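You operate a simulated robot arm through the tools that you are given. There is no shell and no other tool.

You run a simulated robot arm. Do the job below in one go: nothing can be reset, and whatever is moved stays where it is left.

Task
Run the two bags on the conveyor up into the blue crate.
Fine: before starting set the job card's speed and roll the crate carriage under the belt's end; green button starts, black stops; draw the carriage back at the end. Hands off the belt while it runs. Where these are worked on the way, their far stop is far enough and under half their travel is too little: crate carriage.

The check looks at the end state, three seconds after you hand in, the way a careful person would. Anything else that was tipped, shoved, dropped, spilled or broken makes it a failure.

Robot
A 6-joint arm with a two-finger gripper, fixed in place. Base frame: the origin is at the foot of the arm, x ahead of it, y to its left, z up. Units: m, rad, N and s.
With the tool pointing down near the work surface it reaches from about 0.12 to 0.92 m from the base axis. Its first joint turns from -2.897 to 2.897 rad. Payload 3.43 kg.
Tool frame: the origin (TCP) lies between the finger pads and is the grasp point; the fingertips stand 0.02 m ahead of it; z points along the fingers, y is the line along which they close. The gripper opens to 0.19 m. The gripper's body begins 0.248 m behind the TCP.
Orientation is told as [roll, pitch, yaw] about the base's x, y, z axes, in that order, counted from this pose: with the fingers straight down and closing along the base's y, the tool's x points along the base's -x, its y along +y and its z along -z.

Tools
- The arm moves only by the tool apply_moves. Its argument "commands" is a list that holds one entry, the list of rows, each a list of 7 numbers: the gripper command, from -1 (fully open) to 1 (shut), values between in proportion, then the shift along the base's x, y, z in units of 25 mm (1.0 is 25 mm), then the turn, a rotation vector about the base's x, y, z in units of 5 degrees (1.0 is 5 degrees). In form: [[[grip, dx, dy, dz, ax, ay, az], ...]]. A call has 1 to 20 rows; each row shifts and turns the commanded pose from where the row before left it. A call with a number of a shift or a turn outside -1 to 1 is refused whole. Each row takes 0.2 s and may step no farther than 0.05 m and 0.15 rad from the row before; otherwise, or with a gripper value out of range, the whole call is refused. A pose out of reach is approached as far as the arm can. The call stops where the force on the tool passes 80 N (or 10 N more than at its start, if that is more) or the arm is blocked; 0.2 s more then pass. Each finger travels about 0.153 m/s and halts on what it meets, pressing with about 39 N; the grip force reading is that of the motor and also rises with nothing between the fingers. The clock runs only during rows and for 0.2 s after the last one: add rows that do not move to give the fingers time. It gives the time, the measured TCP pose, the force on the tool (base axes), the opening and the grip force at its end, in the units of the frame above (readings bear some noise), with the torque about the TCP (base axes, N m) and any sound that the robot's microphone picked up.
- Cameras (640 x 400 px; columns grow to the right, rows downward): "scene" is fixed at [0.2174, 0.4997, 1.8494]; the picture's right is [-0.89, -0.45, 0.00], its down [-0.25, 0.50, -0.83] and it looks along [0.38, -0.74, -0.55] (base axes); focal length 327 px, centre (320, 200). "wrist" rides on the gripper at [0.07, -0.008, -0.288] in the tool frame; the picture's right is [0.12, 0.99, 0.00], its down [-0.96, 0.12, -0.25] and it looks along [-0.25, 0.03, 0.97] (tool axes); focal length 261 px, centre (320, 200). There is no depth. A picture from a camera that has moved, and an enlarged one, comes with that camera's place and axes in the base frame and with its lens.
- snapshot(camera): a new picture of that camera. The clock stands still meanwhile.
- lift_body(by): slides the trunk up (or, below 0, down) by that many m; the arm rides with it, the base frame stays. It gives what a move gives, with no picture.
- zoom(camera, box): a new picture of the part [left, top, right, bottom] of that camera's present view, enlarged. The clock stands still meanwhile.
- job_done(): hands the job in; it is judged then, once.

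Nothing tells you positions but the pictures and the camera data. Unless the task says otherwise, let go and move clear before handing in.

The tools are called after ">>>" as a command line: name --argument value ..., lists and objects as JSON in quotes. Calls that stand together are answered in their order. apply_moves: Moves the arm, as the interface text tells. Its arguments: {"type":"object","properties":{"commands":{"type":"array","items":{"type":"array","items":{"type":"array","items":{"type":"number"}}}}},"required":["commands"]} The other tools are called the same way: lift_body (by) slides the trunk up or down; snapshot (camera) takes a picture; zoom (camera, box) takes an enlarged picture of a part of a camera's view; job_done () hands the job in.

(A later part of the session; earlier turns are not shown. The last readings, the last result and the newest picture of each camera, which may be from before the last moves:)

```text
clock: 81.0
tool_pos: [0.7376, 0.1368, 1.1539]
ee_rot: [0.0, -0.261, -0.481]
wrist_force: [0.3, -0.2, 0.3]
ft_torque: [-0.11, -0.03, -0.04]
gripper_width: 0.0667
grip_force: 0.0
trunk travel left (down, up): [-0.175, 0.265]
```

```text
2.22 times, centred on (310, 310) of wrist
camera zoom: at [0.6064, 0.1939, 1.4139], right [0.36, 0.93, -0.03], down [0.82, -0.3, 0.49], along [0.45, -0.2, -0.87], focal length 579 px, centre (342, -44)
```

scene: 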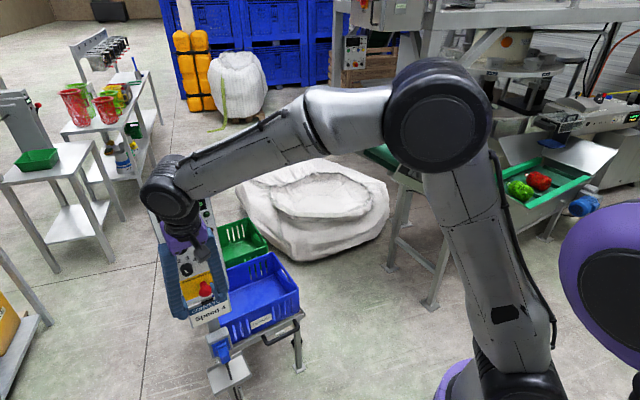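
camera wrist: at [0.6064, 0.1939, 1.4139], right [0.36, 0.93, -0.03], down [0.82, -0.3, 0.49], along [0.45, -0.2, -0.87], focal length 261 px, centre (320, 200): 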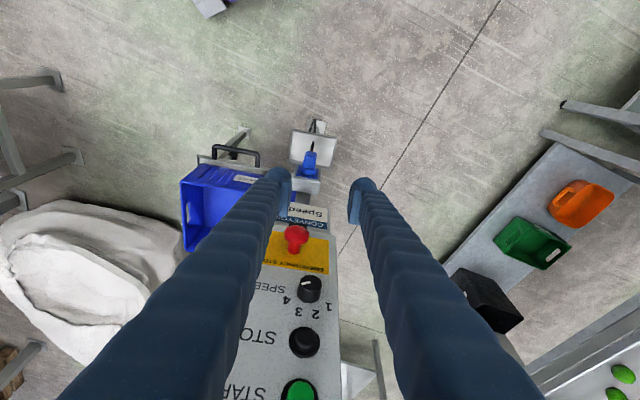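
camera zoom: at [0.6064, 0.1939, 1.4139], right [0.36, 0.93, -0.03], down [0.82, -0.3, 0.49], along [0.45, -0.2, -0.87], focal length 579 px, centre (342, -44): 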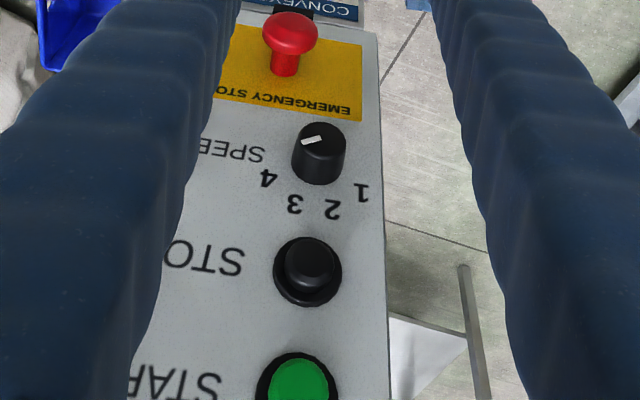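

The pointer is on 4. Next is the carriage: I'll back away from the panel, move toward the handle, and turn the gripper 90° about its own axis so the fingers close across the handle bar.

>>> apply_moves --commands '[[[0.3, -0.8, 0.43, 0, 0, 0, 0], [0.3, -0.8, 0.43, 0, 0, 0, 0], [0.3, -0.8, 0.43, 0, 0, 0, 0], [0.3, -0.8, 0.43, 0, 0, 0, 0], [0.3, -0.8, 0.43, 0, 0, 0, 0], [0.3, -0.477, -0.879, 0, -0.2277, 0.1235, 0.966], [0.3, -0.477, -0.879, 0, -0.2277, 0.1235, 0.966], [0.3, -0.477, -0.879, 0, -0.2277, 0.1235, 0.966], [0.3, -0.477, -0.879, 0, -0.2277, 0.1235, 0.966], [0.3, -0.477, -0.879, 0, -0.2277, 0.1235, 0.966], [0.3, -0.477, -0.879, 0, -0.2277, 0.1235, 0.966], [0.3, -0.477, -0.879, 0, -0.2277, 0.1235, 0.966], [0.3, -0.477, -0.879, 0, -0.2277, 0.1235, 0.966], [0.3, -0.477, -0.879, 0, -0.2277, 0.1235, 0.966], [0.3, -0.477, -0.879, 0, -0.2277, 0.1235, 0.966], [0.3, 0, 0, 0, 0, 0, 0]]]'

>>> lift_body --by -0.17

>>> snapshot --camera "wrist"

>>> snapshot --camera "scene"

```text
clock: 84.5
tool_pos: [0.5189, -0.0283, 1.1535]
ee_rot: [-0.2, -0.163, 0.409]
wrist_force: [-0.1, 0.0, 0.2]
ft_torque: [0.05, -0.02, -0.02]
gripper_width: 0.0668
grip_force: 0.1
trunk travel left (down, up): [-0.175, 0.265]
```

```text
clock: 86.4
tool_pos: [0.5182, -0.0283, 0.9836]
ee_rot: [-0.199, -0.163, 0.409]
wrist_force: [0.1, 0.5, -0.1]
ft_torque: [0.01, -0.01, 0.0]
gripper_width: 0.0665
grip_force: 0.0
trunk travel left (down, up): [-0.005, 0.435]
```

```text
taken
camera wrist: at [0.3923, -0.0306, 1.2522], right [-0.46, 0.86, -0.21], down [0.77, 0.51, 0.37], along [0.43, 0.01, -0.9], focal length 261 px, centre (320, 200)
```

wrist: 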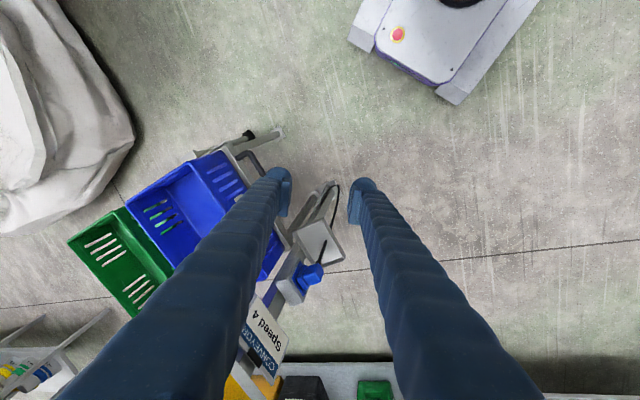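

```text
taken
```

scene: 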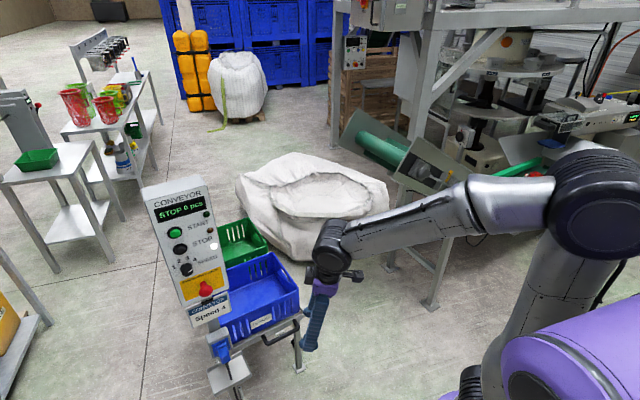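

>>> apply_moves --commands '[[[0.3, 0.6, -0.55, -0.936, -0.2277, 0.1235, 0.966], [0.3, 0.6, -0.55, -0.936, -0.2277, 0.1235, 0.966], [0.3, 0.6, -0.55, -0.936, -0.2277, 0.1235, 0.966], [0.3, 0.6, -0.55, -0.936, -0.2277, 0.1235, 0.966], [0.3, 0.6, -0.55, -0.936, -0.2277, 0.1235, 0.966], [0.3, 0.6, -0.55, -0.936, -0.2277, 0.1235, 0.966], [0.3, 0.6, -0.55, -0.936, -0.2277, 0.1235, 0.966], [0.3, 0.6, -0.55, -0.936, -0.2277, 0.1235, 0.966], [0.3, 0.6, -0.55, -0.936, 0, 0, 0], [0.3, 0, 0, 0, 0, 0, 0]]]'

>>> snapshot --camera "wrist"

>>> snapshot --camera "scene"

```text
clock: 88.6
tool_pos: [0.6527, -0.1527, 0.7727]
ee_rot: [-0.254, 0.006, 1.09]
wrist_force: [1.0, -0.3, -0.7]
ft_torque: [0.02, 0.07, -0.01]
gripper_width: 0.0663
grip_force: 0.1
trunk travel left (down, up): [-0.005, 0.435]
```

```text
taken
camera wrist: at [0.5624, -0.1846, 1.0529], right [-0.91, 0.34, -0.25], down [0.29, 0.93, 0.2], along [0.3, 0.11, -0.95], focal length 261 px, centre (320, 200)
```

wrist: 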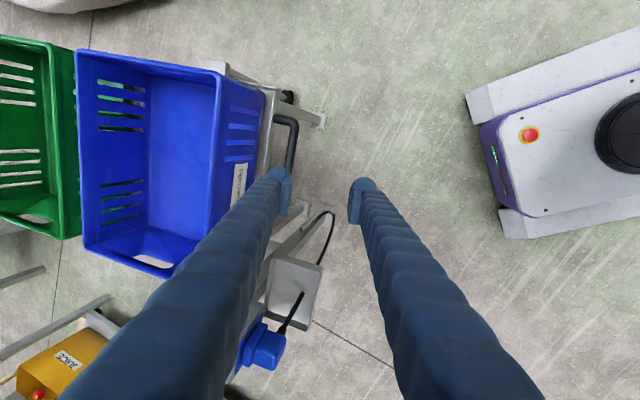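

```text
taken
```

scene: 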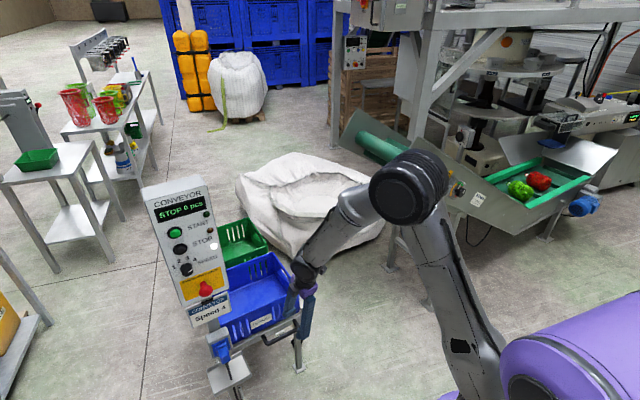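

The bar runs just under the far finger. I'll narrow the opening to about 46 mm and come down toward the bar in stages.

>>> apply_moves --commands '[[[0.516, 0.75, -0.41, -0.9, 0, 0, 0], [0.516, 0.75, -0.41, -0.9, 0, 0, 0], [0.516, 0.75, -0.41, -0.9, 0, 0, 0], [0.516, 0.75, -0.41, -0.9, 0, 0, 0], [0.516, 0.75, -0.41, -0.9, 0, 0, 0], [0.516, 0, 0, 0, 0, 0, 0]]]'

>>> snapshot --camera "wrist"

>>> zoom --camera "scene" --box '[200, 230, 360, 380]'

```text
clock: 90.0
tool_pos: [0.7485, -0.2042, 0.6607]
ee_rot: [-0.255, 0.003, 1.09]
wrist_force: [0.3, 0.2, 0.3]
ft_torque: [-0.02, 0.05, 0.01]
gripper_width: 0.0462
grip_force: 0.2
trunk travel left (down, up): [-0.005, 0.435]
```

```text
taken
camera wrist: at [0.6586, -0.2366, 0.9414], right [-0.91, 0.34, -0.25], down [0.29, 0.93, 0.2], along [0.3, 0.11, -0.95], focal length 261 px, centre (320, 200)
```

wrist: 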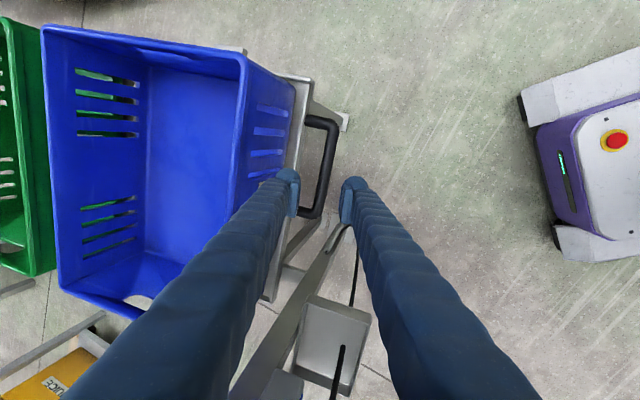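

```text
2.67 times, centred on (280, 305) of scene
camera zoom: at [0.2174, 0.4997, 1.8494], right [-0.89, -0.45, 0.0], down [-0.25, 0.5, -0.83], along [0.38, -0.74, -0.55], focal length 872 px, centre (427, -80)
```

zoom: 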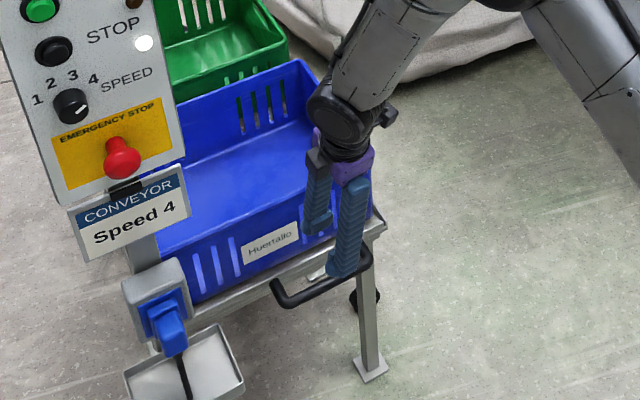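

The bar centre is at about (0.767, -0.235, 0.505), and the knob clearly reads 4 in the scene view. I'm coming down over the bar.

>>> apply_moves --commands '[[[0.516, 0.1035, -0.1275, -0.7685, 0, 0, 0], [0.516, 0.1035, -0.1275, -0.7685, 0, 0, 0], [0.516, 0.1035, -0.1275, -0.7685, 0, 0, 0], [0.516, 0.1035, -0.1275, -0.7685, 0, 0, 0], [0.516, 0.1035, -0.1275, -0.7685, 0, 0, 0], [0.516, 0, 0, 0, 0, 0, 0]]]'

>>> zoom --camera "wrist" --box '[220, 120, 420, 280]'

>>> zoom --camera "scene" --box '[240, 260, 340, 360]'

```text
clock: 91.4
tool_pos: [0.7625, -0.2203, 0.5635]
ee_rot: [-0.256, 0.005, 1.088]
wrist_force: [-0.3, 0.2, -0.1]
ft_torque: [-0.03, 0.03, -0.02]
gripper_width: 0.0462
grip_force: 0.0
trunk travel left (down, up): [-0.005, 0.435]
```

```text
2.50 times, centred on (320, 200) of wrist
camera zoom: at [0.6719, -0.2525, 0.8445], right [-0.91, 0.34, -0.25], down [0.29, 0.93, 0.2], along [0.3, 0.11, -0.95], focal length 652 px, centre (320, 200)
```

zoom: 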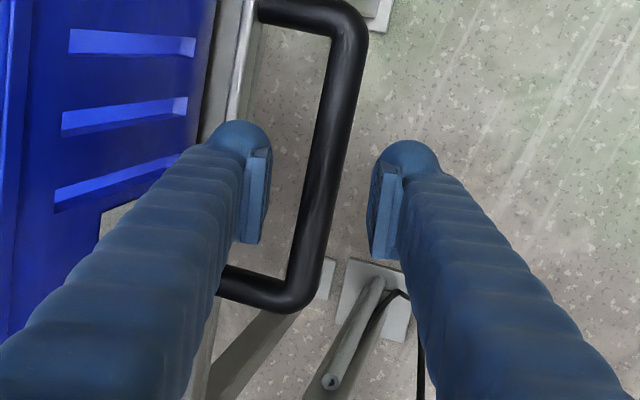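

```text
4.00 times, centred on (290, 310) of scene
camera zoom: at [0.2174, 0.4997, 1.8494], right [-0.89, -0.45, 0.0], down [-0.25, 0.5, -0.83], along [0.38, -0.74, -0.55], focal length 1308 px, centre (440, -240)
```

zoom: 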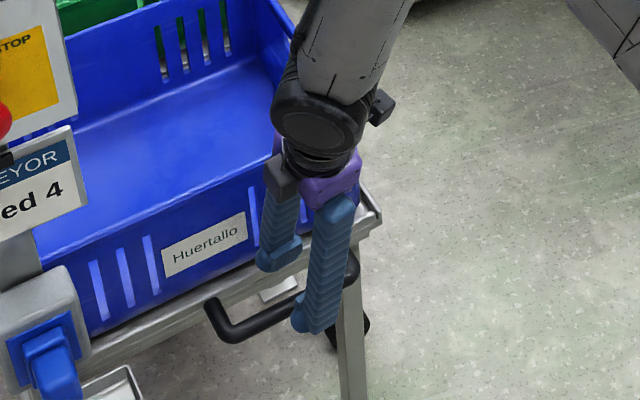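

The bar is centred between the pads. I'm descending the remaining 57 mm and closing.

>>> apply_moves --commands '[[[0.516, 0.1035, -0.1, -0.7685, 0, 0, 0], [0.516, 0.1035, -0.1, -0.7685, 0, 0, 0], [0.516, 0.1035, -0.1, -0.7685, 0, 0, 0], [0.516, 0, 0, 0, 0, 0, 0]]]'

>>> zoom --camera "wrist" --box '[220, 120, 420, 280]'

```text
clock: 92.4
tool_pos: [0.7687, -0.2272, 0.509]
ee_rot: [-0.257, 0.004, 1.09]
wrist_force: [-8.3, 7.4, 26.0]
ft_torque: [-1.03, -1.02, -0.08]
gripper_width: 0.0453
grip_force: 0.0
trunk travel left (down, up): [-0.005, 0.435]
```

```text
2.50 times, centred on (320, 200) of wrist
camera zoom: at [0.6787, -0.2592, 0.7899], right [-0.91, 0.34, -0.25], down [0.29, 0.93, 0.2], along [0.31, 0.11, -0.95], focal length 652 px, centre (320, 200)
```

zoom: 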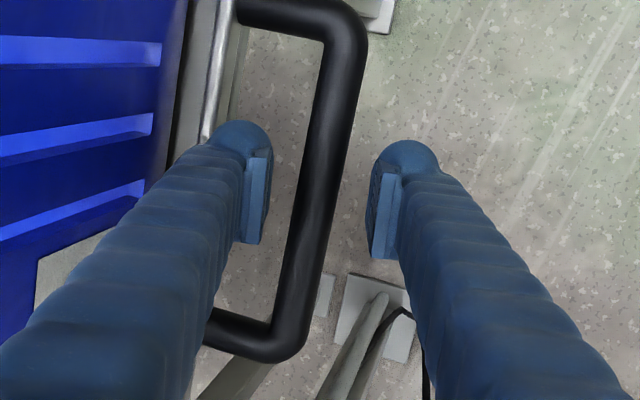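

The far finger is lightly touching the tray lip. I'm easing back and up a few mm and closing on the bar.

>>> apply_moves --commands '[[[0.55, -0.14, 0.08, 0.3, 0, 0, 0], [0.55, 0, 0, 0, 0, 0, 0]]]'

>>> apply_moves --commands '[[[0.8, 0, 0, 0, 0, 0, 0], [1, 0, 0, 0, 0, 0, 0], [1, 0, 0, 0, 0, 0, 0]]]'

>>> zoom --camera "wrist" --box '[220, 120, 420, 280]'

```text
clock: 93.0
tool_pos: [0.7658, -0.2261, 0.514]
ee_rot: [-0.255, 0.006, 1.09]
wrist_force: [0.8, -0.5, -0.3]
ft_torque: [-0.01, 0.0, 0.01]
gripper_width: 0.0427
grip_force: 0.1
trunk travel left (down, up): [-0.005, 0.435]
```

```text
clock: 93.8
tool_pos: [0.7688, -0.2276, 0.5163]
ee_rot: [-0.26, 0.003, 1.086]
wrist_force: [31.7, -19.5, 13.2]
ft_torque: [-0.05, -0.46, -1.34]
gripper_width: 0.0184
grip_force: 45.3
trunk travel left (down, up): [-0.005, 0.435]
```

```text
2.50 times, centred on (320, 200) of wrist
camera zoom: at [0.6776, -0.2592, 0.7969], right [-0.91, 0.34, -0.26], down [0.29, 0.93, 0.21], along [0.31, 0.11, -0.94], focal length 652 px, centre (320, 200)
```

zoom: 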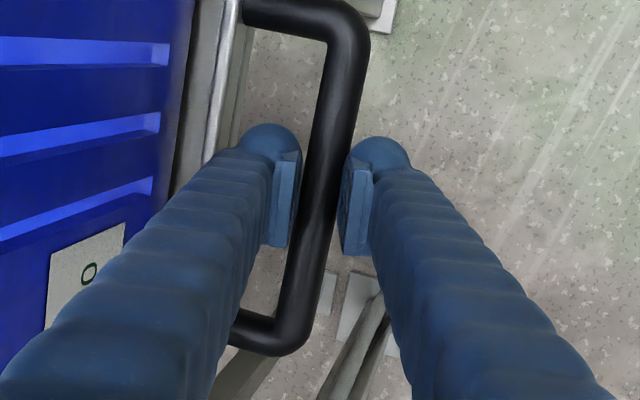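

The bar is held. I'm trying the first 60 mm of carriage travel toward the belt end.

>>> apply_moves --commands '[[[1, 0.06, -0.03, 0, 0, 0, 0], [1, -0.29, -0.53, 0, 0, 0, 0], [1, -0.29, -0.53, 0, 0, 0, 0], [1, -0.29, -0.53, 0, 0, 0, 0], [1, -0.29, -0.53, 0, 0, 0, 0], [1, 0, 0, 0, 0, 0, 0]]]'

>>> zoom --camera "wrist" --box '[220, 120, 420, 280]'

>>> snapshot --camera "scene"

```text
clock: 95.2
tool_pos: [0.7363, -0.2798, 0.5163]
ee_rot: [-0.257, 0.007, 1.09]
wrist_force: [0.2, -3.3, 49.9]
ft_torque: [-0.11, -0.2, -1.32]
gripper_width: 0.0179
grip_force: 45.0
trunk travel left (down, up): [-0.005, 0.435]
```

```text
2.50 times, centred on (320, 200) of wrist
camera zoom: at [0.6463, -0.3113, 0.7974], right [-0.91, 0.34, -0.25], down [0.29, 0.93, 0.2], along [0.3, 0.11, -0.95], focal length 652 px, centre (320, 200)
```

zoom: 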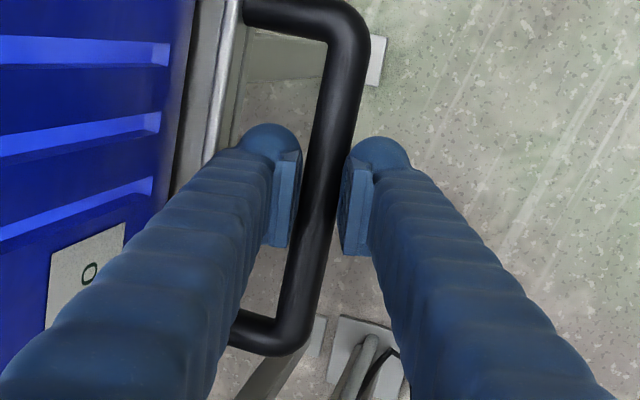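

```text
taken
```

scene: 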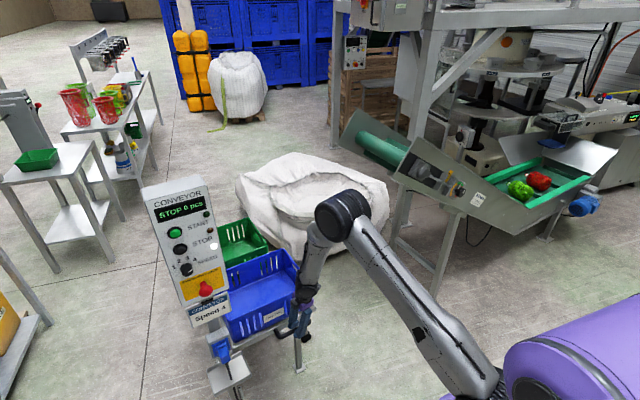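

The carriage rolls with it. I'm easing the vertical load and continuing toward the far stop.

>>> apply_moves --commands '[[[1, 0, 0, 0.12, 0, 0, 0], [1, -0.382, -0.703, 0, 0, 0, 0], [1, -0.382, -0.703, 0, 0, 0, 0], [1, -0.382, -0.703, 0, 0, 0, 0], [1, -0.382, -0.703, 0, 0, 0, 0], [1, -0.382, -0.703, 0, 0, 0, 0], [1, 0, 0, 0, 0, 0, 0]]]'

>>> snapshot --camera "scene"

```text
clock: 96.8
tool_pos: [0.6854, -0.3643, 0.5172]
ee_rot: [-0.25, 0.006, 1.087]
wrist_force: [-36.0, 21.4, 19.3]
ft_torque: [0.7, 0.16, -1.37]
gripper_width: 0.0178
grip_force: 44.7
trunk travel left (down, up): [-0.005, 0.435]
```

```text
taken
```

scene: 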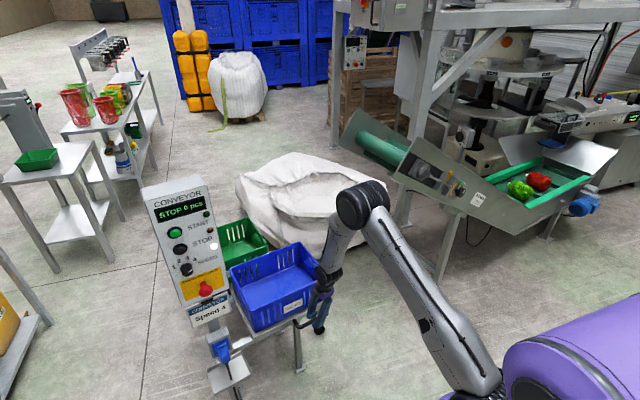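

The side load shows the track runs nearer (-0.52, -0.85), so I'm correcting the heading and continuing.

>>> apply_moves --commands '[[[1, -0.16, 0.09, 0.05, 0, 0, 0], [1, -0.418, -0.682, 0, 0, 0, 0], [1, -0.418, -0.682, 0, 0, 0, 0], [1, -0.418, -0.682, 0, 0, 0, 0], [1, -0.418, -0.682, 0, 0, 0, 0], [1, -0.418, -0.682, 0, 0, 0, 0], [1, 0, 0, 0, 0, 0, 0]]]'

>>> snapshot --camera "scene"

>>> zoom --camera "wrist" --box '[220, 120, 420, 280]'

```text
clock: 98.4
tool_pos: [0.6305, -0.4498, 0.5188]
ee_rot: [-0.257, 0.006, 1.087]
wrist_force: [-48.1, 26.9, 37.1]
ft_torque: [0.67, 0.59, -1.47]
gripper_width: 0.0151
grip_force: 44.7
trunk travel left (down, up): [-0.005, 0.435]
```

```text
taken
```

scene: 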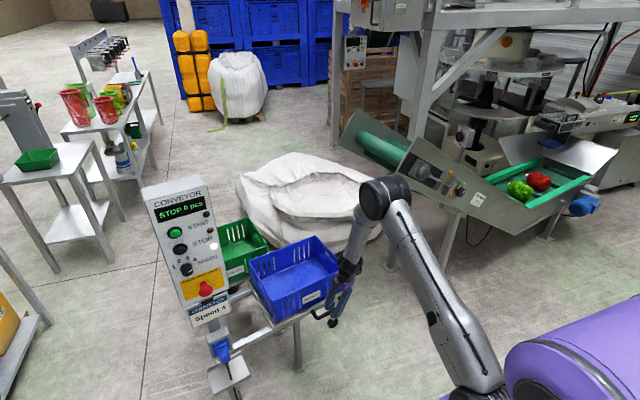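

```text
2.50 times, centred on (320, 200) of wrist
camera zoom: at [0.5401, -0.4808, 0.8007], right [-0.91, 0.34, -0.25], down [0.29, 0.93, 0.21], along [0.3, 0.11, -0.95], focal length 652 px, centre (320, 200)
```

zoom: 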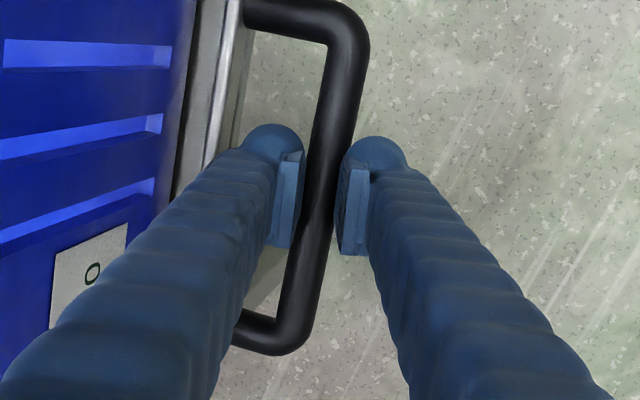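

>>> apply_moves --commands '[[[1, -0.22, 0.14, 0.05, 0, 0, 0], [1, -0.43, -0.675, 0, 0, 0, 0], [1, -0.43, -0.675, 0, 0, 0, 0], [1, -0.43, -0.675, 0, 0, 0, 0], [1, 0, 0, 0, 0, 0, 0]]]'

>>> snapshot --camera "scene"

```text
clock: 99.6
tool_pos: [0.5958, -0.5003, 0.5229]
ee_rot: [-0.262, 0.008, 1.088]
wrist_force: [-3.0, -1.1, 42.9]
ft_torque: [0.01, -0.14, -1.34]
gripper_width: 0.0102
grip_force: 44.0
trunk travel left (down, up): [-0.005, 0.435]
```

```text
taken
```

scene: 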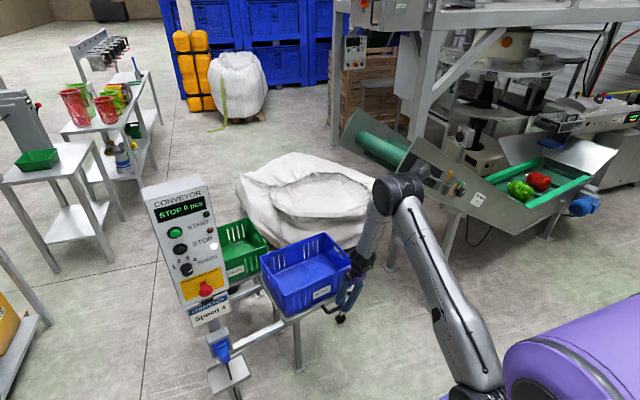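

The fingers have crept up the bar, so I'll reopen, go lower and regrip before continuing.

>>> apply_moves --commands '[[[0.55, 0, 0, 0, 0, 0, 0], [0.55, 0, 0, 0, 0, 0, 0]]]'

>>> zoom --camera "wrist" --box '[220, 120, 420, 280]'

```text
clock: 100.2
tool_pos: [0.596, -0.4968, 0.518]
ee_rot: [-0.255, 0.005, 1.089]
wrist_force: [-0.4, -1.0, 0.7]
ft_torque: [0.01, 0.01, 0.02]
gripper_width: 0.0428
grip_force: 0.0
trunk travel left (down, up): [-0.005, 0.435]
```

```text
2.50 times, centred on (320, 200) of wrist
camera zoom: at [0.5064, -0.5293, 0.7995], right [-0.91, 0.34, -0.25], down [0.29, 0.93, 0.21], along [0.3, 0.11, -0.95], focal length 652 px, centre (320, 200)
```

zoom: 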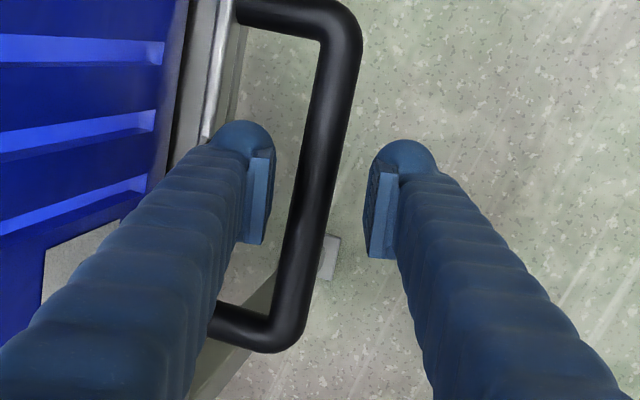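

>>> apply_moves --commands '[[[0.55, 0.08, -0.05, -0.14, 0, 0, -0.4], [0.55, 0, 0, -0.16, 0, 0, -0.4], [0.55, 0, 0, 0, 0, 0, 0]]]'

>>> zoom --camera "wrist" --box '[220, 120, 420, 280]'

```text
clock: 101.0
tool_pos: [0.5989, -0.4984, 0.5126]
ee_rot: [-0.253, 0.004, 1.019]
wrist_force: [0.0, -0.3, 0.2]
ft_torque: [0.0, 0.01, 0.01]
gripper_width: 0.0427
grip_force: 0.0
trunk travel left (down, up): [-0.005, 0.435]
```

```text
2.50 times, centred on (320, 200) of wrist
camera zoom: at [0.5064, -0.5245, 0.7926], right [-0.88, 0.4, -0.25], down [0.36, 0.91, 0.2], along [0.31, 0.09, -0.95], focal length 652 px, centre (320, 200)
```

zoom: 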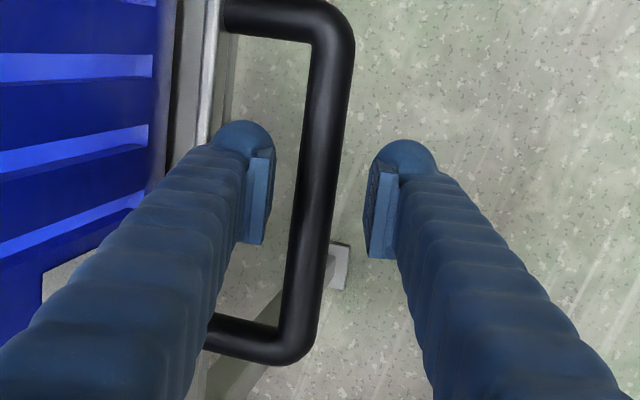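

>>> apply_moves --commands '[[[0.55, 0, 0, -0.12, 0, 0, 0], [0.8, 0, 0, 0, 0, 0, 0], [1, 0, 0, 0, 0, 0, 0], [1, 0, 0, 0, 0, 0, 0]]]'

>>> apply_moves --commands '[[[1, -0.26, -0.42, 0, 0, 0, 0], [1, -0.26, -0.42, 0, 0, 0, 0], [1, -0.26, -0.42, 0, 0, 0, 0], [1, 0, 0, 0, 0, 0, 0]]]'

>>> snapshot --camera "scene"

>>> snapshot --camera "wrist"

```text
clock: 102.0
tool_pos: [0.6009, -0.5006, 0.5102]
ee_rot: [-0.257, 0.005, 1.017]
wrist_force: [30.6, -16.3, 4.8]
ft_torque: [0.28, -0.52, -1.06]
gripper_width: 0.019
grip_force: 44.4
trunk travel left (down, up): [-0.005, 0.435]
```

```text
clock: 103.0
tool_pos: [0.5808, -0.5327, 0.5095]
ee_rot: [-0.26, 0.009, 1.017]
wrist_force: [25.7, -18.9, 23.5]
ft_torque: [-0.16, -0.29, -1.16]
gripper_width: 0.0192
grip_force: 45.1
trunk travel left (down, up): [-0.005, 0.435]
```

```text
taken
```

scene: 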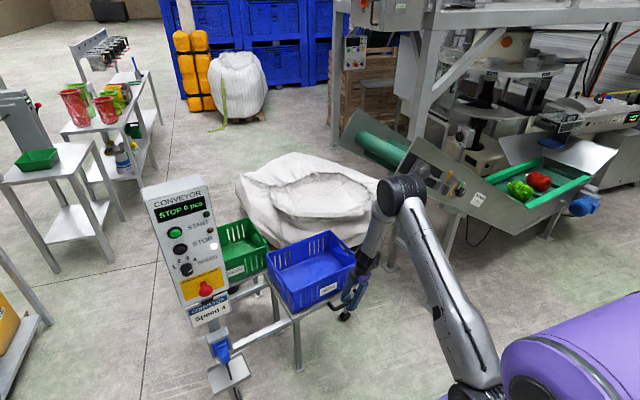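

```text
taken
camera wrist: at [0.4886, -0.5566, 0.7908], right [-0.88, 0.4, -0.25], down [0.36, 0.91, 0.2], along [0.31, 0.09, -0.95], focal length 261 px, centre (320, 200)
```

wrist: 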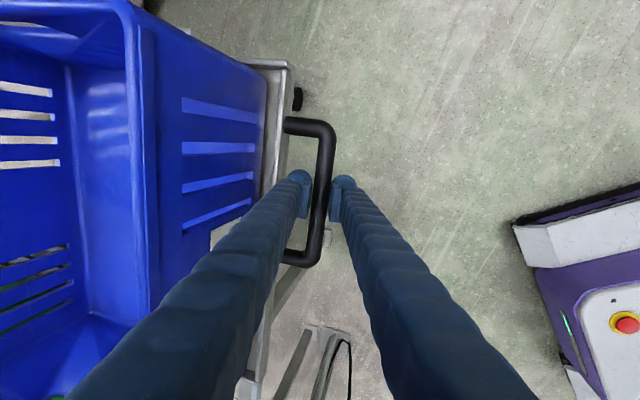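

>>> apply_moves --commands '[[[1, 0.05, -0.03, 0.03, 0, 0, 0], [1, -0.32, -0.51, 0, 0, 0, 0], [1, -0.32, -0.51, 0, 0, 0, 0], [1, -0.32, -0.51, 0, 0, 0, 0], [1, -0.32, -0.51, 0, 0, 0, 0], [1, -0.32, -0.51, 0, 0, 0, 0], [1, 0, 0, 0, 0, 0, 0]]]'

>>> snapshot --camera "scene"

```text
clock: 104.6
tool_pos: [0.5406, -0.5978, 0.5094]
ee_rot: [-0.26, 0.008, 1.017]
wrist_force: [27.7, -20.1, 10.3]
ft_torque: [-0.39, -0.07, -1.24]
gripper_width: 0.0191
grip_force: 45.1
trunk travel left (down, up): [-0.005, 0.435]
```

```text
taken
```

scene: 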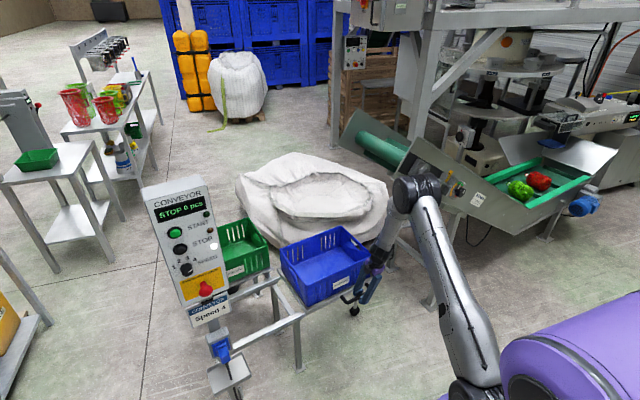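

>>> apply_moves --commands '[[[1, -0.32, -0.51, 0, 0, 0, 0], [1, -0.32, -0.51, 0, 0, 0, 0], [1, -0.32, -0.51, 0, 0, 0, 0], [1, -0.32, -0.51, 0, 0, 0, 0], [1, 0, 0, 0, 0, 0, 0]]]'

>>> snapshot --camera "scene"

>>> snapshot --camera "wrist"

```text
clock: 105.8
tool_pos: [0.5073, -0.6483, 0.5102]
ee_rot: [-0.258, 0.005, 1.018]
wrist_force: [32.9, -22.1, 5.5]
ft_torque: [-0.23, -0.24, -1.18]
gripper_width: 0.0193
grip_force: 44.6
trunk travel left (down, up): [-0.005, 0.435]
```

```text
taken
```

scene: 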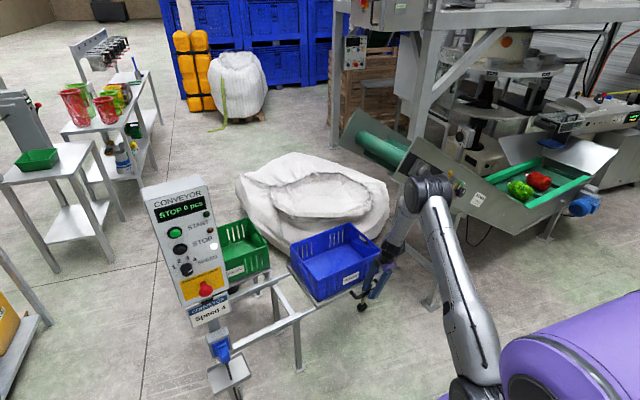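

```text
taken
camera wrist: at [0.4163, -0.6734, 0.7908], right [-0.88, 0.4, -0.25], down [0.36, 0.91, 0.2], along [0.31, 0.09, -0.95], focal length 261 px, centre (320, 200)
```

wrist: 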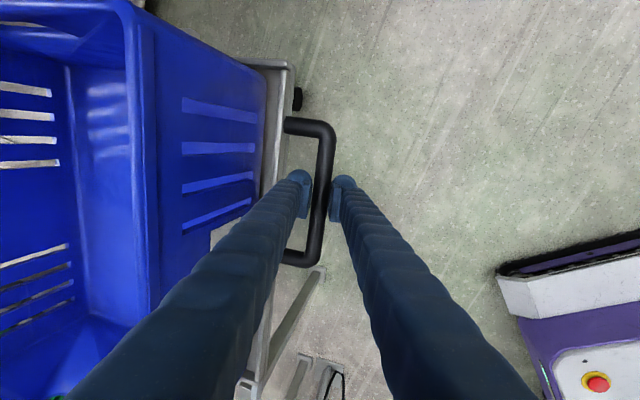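

>>> apply_moves --commands '[[[1, -0.32, -0.51, 0, 0, 0, 0], [1, -0.32, -0.51, 0, 0, 0, 0], [1, -0.32, -0.51, 0, 0, 0, 0], [1, -0.32, -0.51, 0, 0, 0, 0], [1, 0, 0, 0, 0, 0, 0]]]'

>>> snapshot --camera "scene"

```text
clock: 107.0
tool_pos: [0.4768, -0.6994, 0.5095]
ee_rot: [-0.258, 0.005, 1.018]
wrist_force: [29.9, -21.6, 6.6]
ft_torque: [0.05, -0.43, -1.1]
gripper_width: 0.019
grip_force: 45.0
trunk travel left (down, up): [-0.005, 0.435]
```

```text
taken
```

scene: 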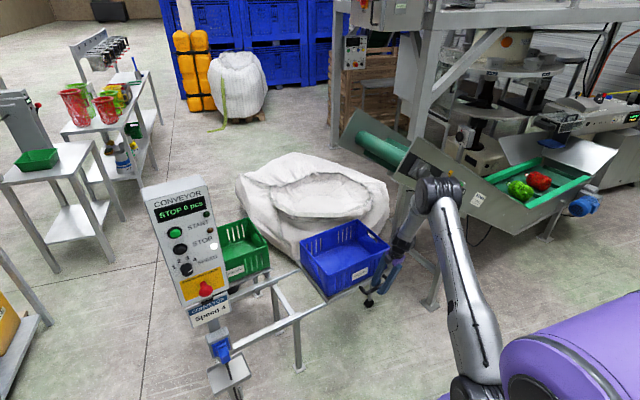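

>>> apply_moves --commands '[[[1, -0.26, -0.42, 0, 0, 0, 0], [1, -0.26, -0.42, 0, 0, 0, 0], [1, -0.26, -0.42, 0, 0, 0, 0], [1, 0, 0, 0, 0, 0, 0]]]'

>>> apply_moves --commands '[[[1, -0.26, -0.42, 0, 0, 0, 0], [1, -0.26, -0.42, 0, 0, 0, 0], [1, -0.26, -0.42, 0, 0, 0, 0], [1, 0, 0, 0, 0, 0, 0]]]'

>>> snapshot --camera "scene"

>>> snapshot --camera "wrist"

```text
clock: 108.0
tool_pos: [0.4566, -0.7319, 0.5099]
ee_rot: [-0.258, 0.008, 1.017]
wrist_force: [30.8, -27.6, 3.3]
ft_torque: [-0.14, -0.3, -1.16]
gripper_width: 0.0191
grip_force: 45.1
trunk travel left (down, up): [-0.005, 0.435]
```

```text
clock: 109.0
tool_pos: [0.4378, -0.7594, 0.5101]
ee_rot: [-0.255, 0.005, 1.021]
wrist_force: [52.8, 5.0, 19.3]
ft_torque: [0.42, -0.73, -0.81]
gripper_width: 0.0193
grip_force: 45.4
trunk travel left (down, up): [-0.005, 0.435]
```

```text
taken
```

scene: 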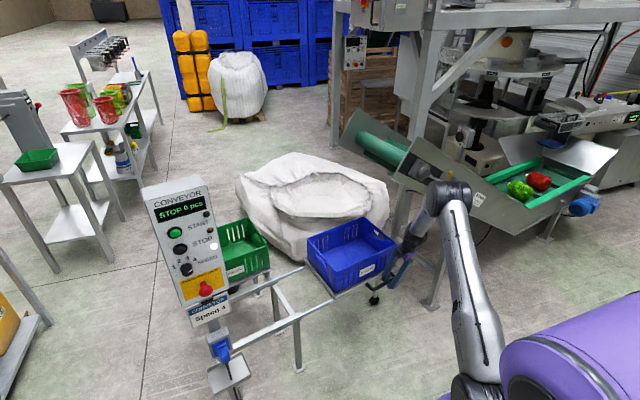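

```text
taken
camera wrist: at [0.3474, -0.785, 0.7909], right [-0.88, 0.4, -0.25], down [0.35, 0.91, 0.2], along [0.31, 0.09, -0.95], focal length 261 px, centre (320, 200)
```

wrist: 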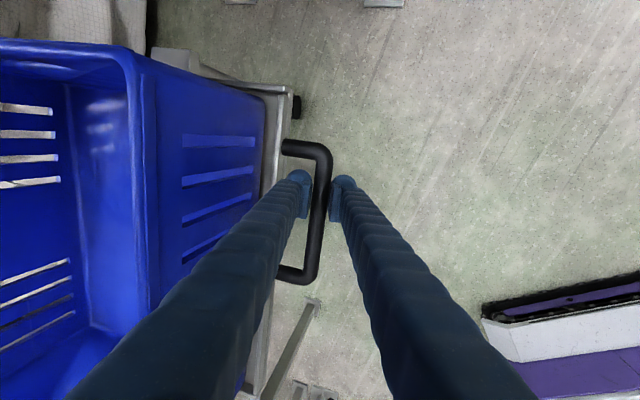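

The fingers slid a little along the bar while the load rose, so the carriage is at its far stop, under the belt end. I'm releasing and lifting off along the tool axis.

>>> apply_moves --commands '[[[0.55, 0, 0, 0, 0, 0, 0], [0.55, 0, 0, 0, 0, 0, 0], [0.55, -0.15, 0.09, 0.7, 0, 0, 0], [0.55, -0.2, 0.12, 0.9, 0, 0, 0], [0.55, -0.2, 0.12, 0.9, 0, 0, 0], [0.55, -0.2, 0.12, 0.9, 0, 0, 0], [0.55, -0.2, 0.12, 0.9, 0, 0, 0], [0.55, -0.2, 0.12, 0.9, 0, 0, 0], [0.55, 0, 0, 0, 0, 0, 0]]]'

>>> snapshot --camera "wrist"

>>> snapshot --camera "scene"

```text
clock: 111.0
tool_pos: [0.4049, -0.7432, 0.6383]
ee_rot: [-0.258, 0.005, 1.016]
wrist_force: [-1.2, 0.5, 1.1]
ft_torque: [0.03, 0.01, -0.02]
gripper_width: 0.0429
grip_force: 0.0
trunk travel left (down, up): [-0.005, 0.435]
```

```text
taken
camera wrist: at [0.3132, -0.7684, 0.9192], right [-0.88, 0.4, -0.25], down [0.36, 0.91, 0.2], along [0.31, 0.09, -0.95], focal length 261 px, centre (320, 200)
```

wrist: 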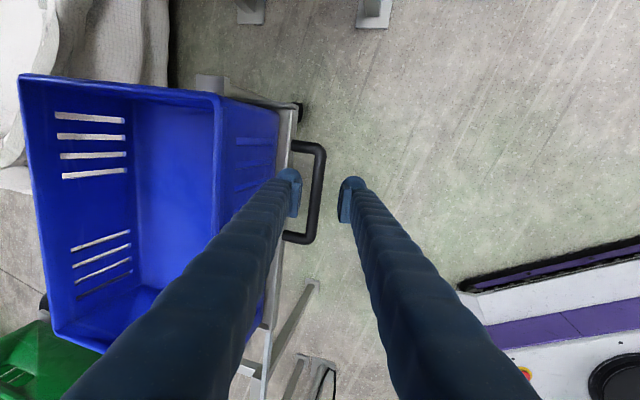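

```text
taken
```

scene: 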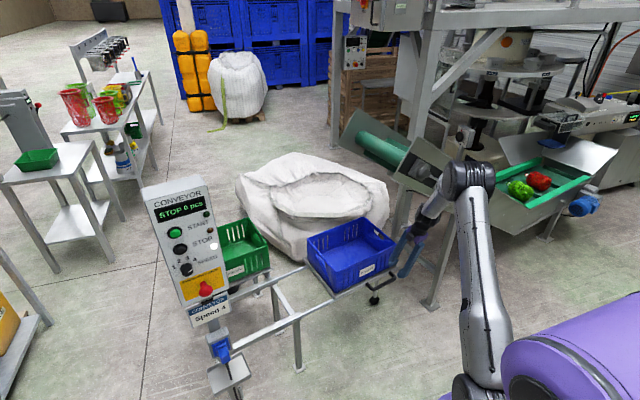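

The crate now sits squarely under the belt end. I'll move clear sideways at low height, turning the gripper back, then raise for the START button.

>>> apply_moves --commands '[[[0.6, -0.3, 0.9, 0.1, 0, 0, 0], [0.6, -0.1, 1, 0.1, 0, 0, 0], [0.6, 0, 1, 0.1, 0.22, -0.137, -0.966], [0.6, 0, 1, 0.1, 0.22, -0.137, -0.966], [0.6, 0, 1, 0.1, 0.22, -0.137, -0.966], [0.6, 0, 1, 0.1, 0.22, -0.137, -0.966], [0.6, 0, 1, 0.1, 0.22, -0.137, -0.966], [0.6, 0, 1, 0.1, 0.22, -0.137, -0.966], [1, 0, 1, 0.1, 0.22, -0.137, -0.966], [1, 0, 1, 0.1, 0.22, -0.137, -0.966], [1, 0, 1, 0.1, 0.22, -0.137, -0.966], [1, 0, 1, 0.1, 0.22, -0.137, -0.966], [1, 0.2, 1, 0.1, 0.22, -0.137, -0.966], [1, 0.2, 1, 0.1, 0.22, -0.137, -0.966], [1, 0.2, 1, 0.1, 0.22, -0.137, -0.966], [1, 0.2, 1, 0.1, 0.22, -0.137, -0.966], [1, 0.2, 1, 0.1, 0.22, -0.137, -0.966], [1, 0, 0, 0, 0, 0, 0]]]'

>>> snapshot --camera "wrist"

>>> snapshot --camera "scene"

```text
clock: 114.8
tool_pos: [0.4261, -0.3263, 0.6935]
ee_rot: [-0.054, -0.245, -0.283]
wrist_force: [-0.8, 0.0, 0.0]
ft_torque: [-0.03, 0.01, -0.02]
gripper_width: 0.0
grip_force: 35.0
out of reach, approached as far as the arm can: row 15, 16, 17
trunk travel left (down, up): [-0.005, 0.435]
```

```text
taken
camera wrist: at [0.2945, -0.2819, 0.9549], right [0.18, 0.98, -0.08], down [0.88, -0.12, 0.47], along [0.45, -0.15, -0.88], focal length 261 px, centre (320, 200)
```

wrist: 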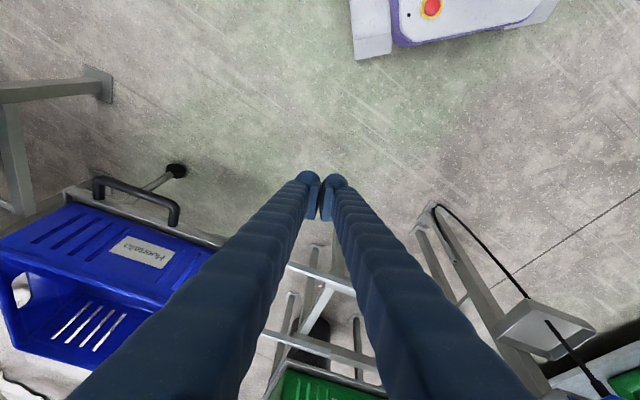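

```text
taken
```

scene: 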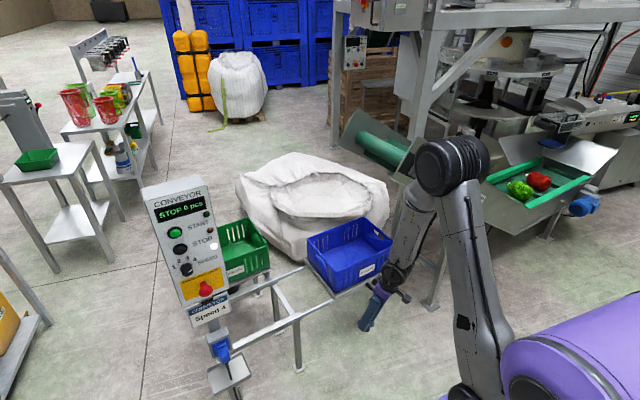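

>>> lift_body --by 0.17

>>> apply_moves --commands '[[[1, 0.26, 0.98, 0.92, 0.025, -0.015, -0.13], [1, 0.26, 0.98, 0.92, 0.025, -0.015, -0.13], [1, 0.26, 0.98, 0.92, 0.025, -0.015, -0.13], [1, 0.26, 0.98, 0.92, 0.025, -0.015, -0.13], [1, 0.26, 0.98, 0.92, 0.025, -0.015, -0.13], [1, 0.26, 0.98, 0.92, 0.025, -0.015, -0.13], [1, 0.26, 0.98, 0.92, 0.025, -0.015, -0.13], [1, 0.26, 0.98, 0.92, 0.025, -0.015, -0.13], [1, 0.26, 0.98, 0.92, 0.025, -0.015, -0.13], [1, 0.26, 0.98, 0.92, 0.025, -0.015, -0.13], [1, 0.26, 0.98, 0.92, 0.025, -0.015, -0.13], [1, 0.26, 0.98, 0.92, 0.025, -0.015, -0.13], [1, 0.26, 0.98, 0.92, 0.025, -0.015, -0.13], [1, 0.26, 0.98, 0.92, 0.025, -0.015, -0.13], [1, 0.26, 0.98, 0.92, 0.025, -0.015, -0.13], [1, 0.26, 0.98, 0.92, 0.025, -0.015, -0.13], [1, 0.26, 0.98, 0.92, 0.025, -0.015, -0.13], [1, 0.26, 0.98, 0.92, 0.025, -0.015, -0.13], [1, 0, 0, 0, 0, 0, 0]]]'

>>> snapshot --camera "wrist"

```text
clock: 116.7
tool_pos: [0.4254, -0.3269, 0.8623]
ee_rot: [-0.053, -0.244, -0.281]
wrist_force: [0.0, 0.6, 0.4]
ft_torque: [-0.03, 0.03, 0.01]
gripper_width: 0.0003
grip_force: 34.5
trunk travel left (down, up): [-0.175, 0.265]
```

```text
clock: 120.7
tool_pos: [0.5392, 0.0929, 1.254]
ee_rot: [-0.01, -0.253, -0.497]
wrist_force: [0.1, 0.3, -0.4]
ft_torque: [-0.05, -0.02, 0.01]
gripper_width: 0.0
grip_force: 34.2
out of reach, approached as far as the arm can: row 2, 3, 4
trunk travel left (down, up): [-0.175, 0.265]
```

```text
taken
camera wrist: at [0.4126, 0.1545, 1.5141], right [0.37, 0.93, -0.04], down [0.82, -0.31, 0.48], along [0.43, -0.21, -0.88], focal length 261 px, centre (320, 200)
```

wrist: 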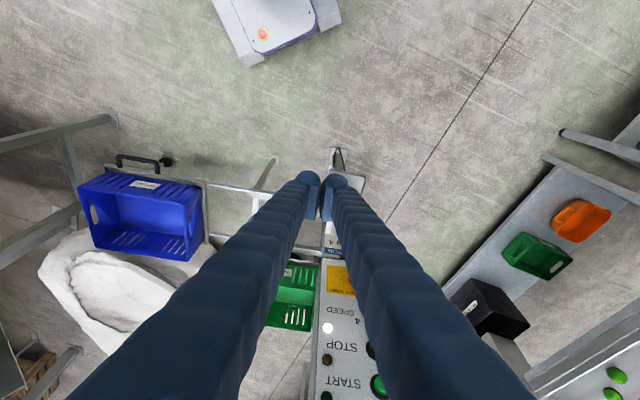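

The arm is in front of the panel with the fingers shut. I'm adding a bit more tilt so the fingertip leads, and going to the START standoff.

>>> apply_moves --commands '[[[1, 0.9, 0.15, 0.17, -0.49, -0.872, 0], [1, 0.9, 0.15, 0.17, -0.49, -0.872, 0], [1, 0.9, 0.15, 0.17, -0.49, -0.872, 0], [1, 0.9, 0.15, 0.17, 0, 0, 0], [1, 0.9, 0.15, 0.17, 0, 0, 0], [1, 0.9, 0.15, 0.17, 0, 0, 0], [1, 0.9, 0.15, 0.17, 0, 0, 0], [1, 0.9, 0.15, 0.17, 0, 0, 0], [1, 0.9, 0.15, 0.17, 0, 0, 0], [1, 0.9, 0.15, 0.17, 0, 0, 0], [1, 0, 0, 0, 0, 0, 0]]]'

>>> snapshot --camera "wrist"

>>> snapshot --camera "scene"

```text
clock: 123.1
tool_pos: [0.7645, 0.1311, 1.2945]
ee_rot: [-0.015, -0.511, -0.495]
wrist_force: [0.1, 1.1, -0.6]
ft_torque: [-0.02, -0.02, -0.01]
gripper_width: 0.0
grip_force: 34.5
trunk travel left (down, up): [-0.175, 0.265]
```

```text
taken
camera wrist: at [0.5834, 0.2233, 1.5111], right [0.39, 0.92, -0.07], down [0.69, -0.24, 0.69], along [0.61, -0.31, -0.72], focal length 261 px, centre (320, 200)
```

wrist: 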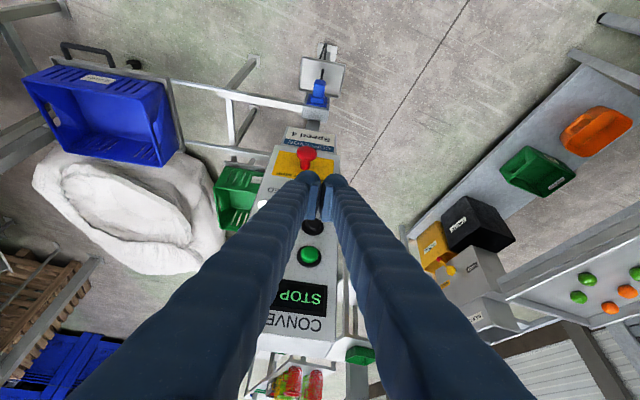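

```text
taken
```

scene: 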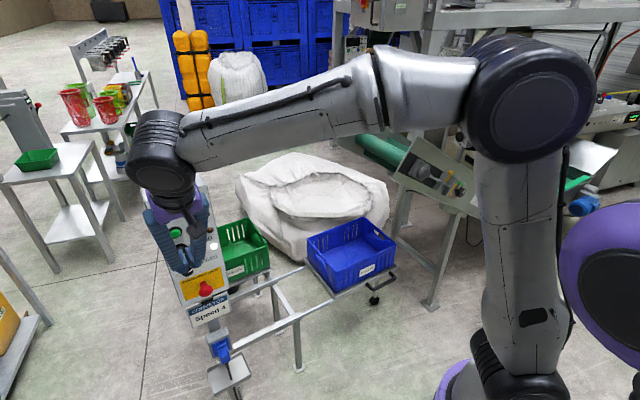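

>>> apply_moves --commands '[[[1, 0.698, -0.392, 0, 0, 0, 0], [1, 0.698, -0.392, 0, 0, 0, 0], [1, 0.698, -0.392, 0, 0, 0, 0], [1, 0.698, -0.392, 0, 0, 0, 0], [1, 0.35, -0.196, 0, 0, 0, 0], [1, 0, 0, 0, 0, 0, 0]]]'

>>> zoom --camera "wrist" --box '[240, 140, 400, 280]'

>>> zoom --camera "scene" --box '[120, 160, 240, 320]'

```text
clock: 124.5
tool_pos: [0.8433, 0.0874, 1.294]
ee_rot: [-0.015, -0.514, -0.495]
wrist_force: [-0.1, -1.1, -0.1]
ft_torque: [-0.03, 0.02, 0.01]
gripper_width: 0.0
grip_force: 34.6
trunk travel left (down, up): [-0.175, 0.265]
```

```text
2.86 times, centred on (320, 210) of wrist
camera zoom: at [0.6627, 0.1801, 1.511], right [0.39, 0.92, -0.07], down [0.69, -0.24, 0.69], along [0.61, -0.31, -0.72], focal length 745 px, centre (320, 171)
```

zoom: 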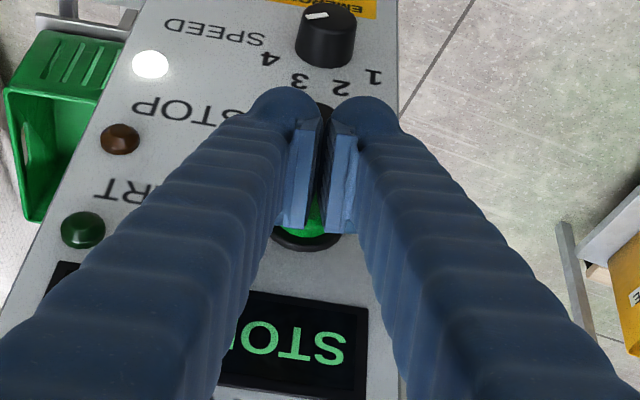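

```text
2.50 times, centred on (180, 240) of scene
camera zoom: at [0.2174, 0.4997, 1.8494], right [-0.89, -0.45, 0.0], down [-0.25, 0.5, -0.83], along [0.38, -0.74, -0.55], focal length 818 px, centre (670, 100)
```

zoom: 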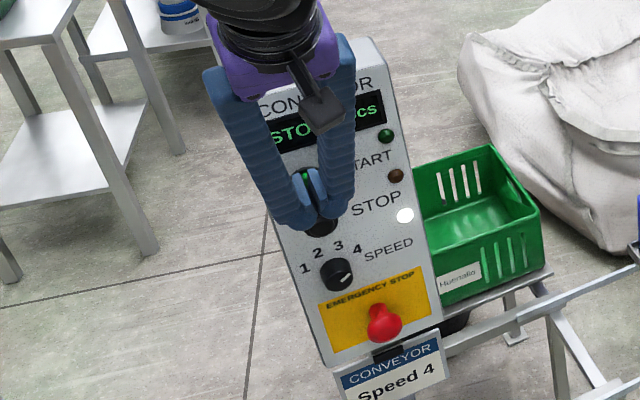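

>>> apply_moves --commands '[[[1, 0.14, -0.08, 0, 0, 0, 0], [1, 0.14, -0.08, 0, 0, 0, 0], [1, 0, 0, 0, 0, 0, 0]]]'

>>> zoom --camera "scene" --box '[120, 160, 240, 320]'

```text
clock: 125.3
tool_pos: [0.8503, 0.0844, 1.2954]
ee_rot: [-0.013, -0.514, -0.496]
wrist_force: [-0.7, 0.5, 0.2]
ft_torque: [-0.02, 0.0, -0.01]
gripper_width: 0.0
grip_force: 34.5
trunk travel left (down, up): [-0.175, 0.265]
```

```text
2.50 times, centred on (180, 240) of scene
camera zoom: at [0.2174, 0.4997, 1.8494], right [-0.89, -0.45, 0.0], down [-0.25, 0.5, -0.83], along [0.38, -0.74, -0.55], focal length 818 px, centre (670, 100)
```

zoom: 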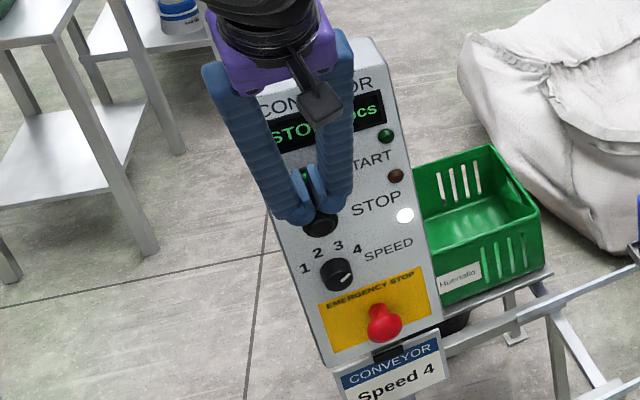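

>>> apply_moves --commands '[[[1, 0.14, -0.08, 0, 0, 0, 0], [1, 0.14, -0.08, 0, 0, 0, 0], [1, 0, 0, 0, 0, 0, 0]]]'

>>> zoom --camera "scene" --box '[120, 160, 240, 320]'

```text
clock: 126.1
tool_pos: [0.8547, 0.0811, 1.2953]
ee_rot: [-0.016, -0.514, -0.495]
wrist_force: [-19.2, 13.0, 0.8]
ft_torque: [0.01, -0.03, -0.21]
gripper_width: 0.0
grip_force: 33.9
trunk travel left (down, up): [-0.175, 0.265]
heard: click
```

```text
2.50 times, centred on (180, 240) of scene
camera zoom: at [0.2174, 0.4997, 1.8494], right [-0.89, -0.45, 0.0], down [-0.25, 0.5, -0.83], along [0.38, -0.74, -0.55], focal length 818 px, centre (670, 100)
```

zoom: 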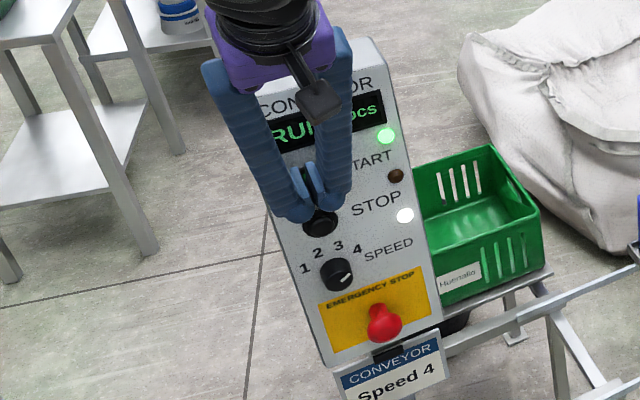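

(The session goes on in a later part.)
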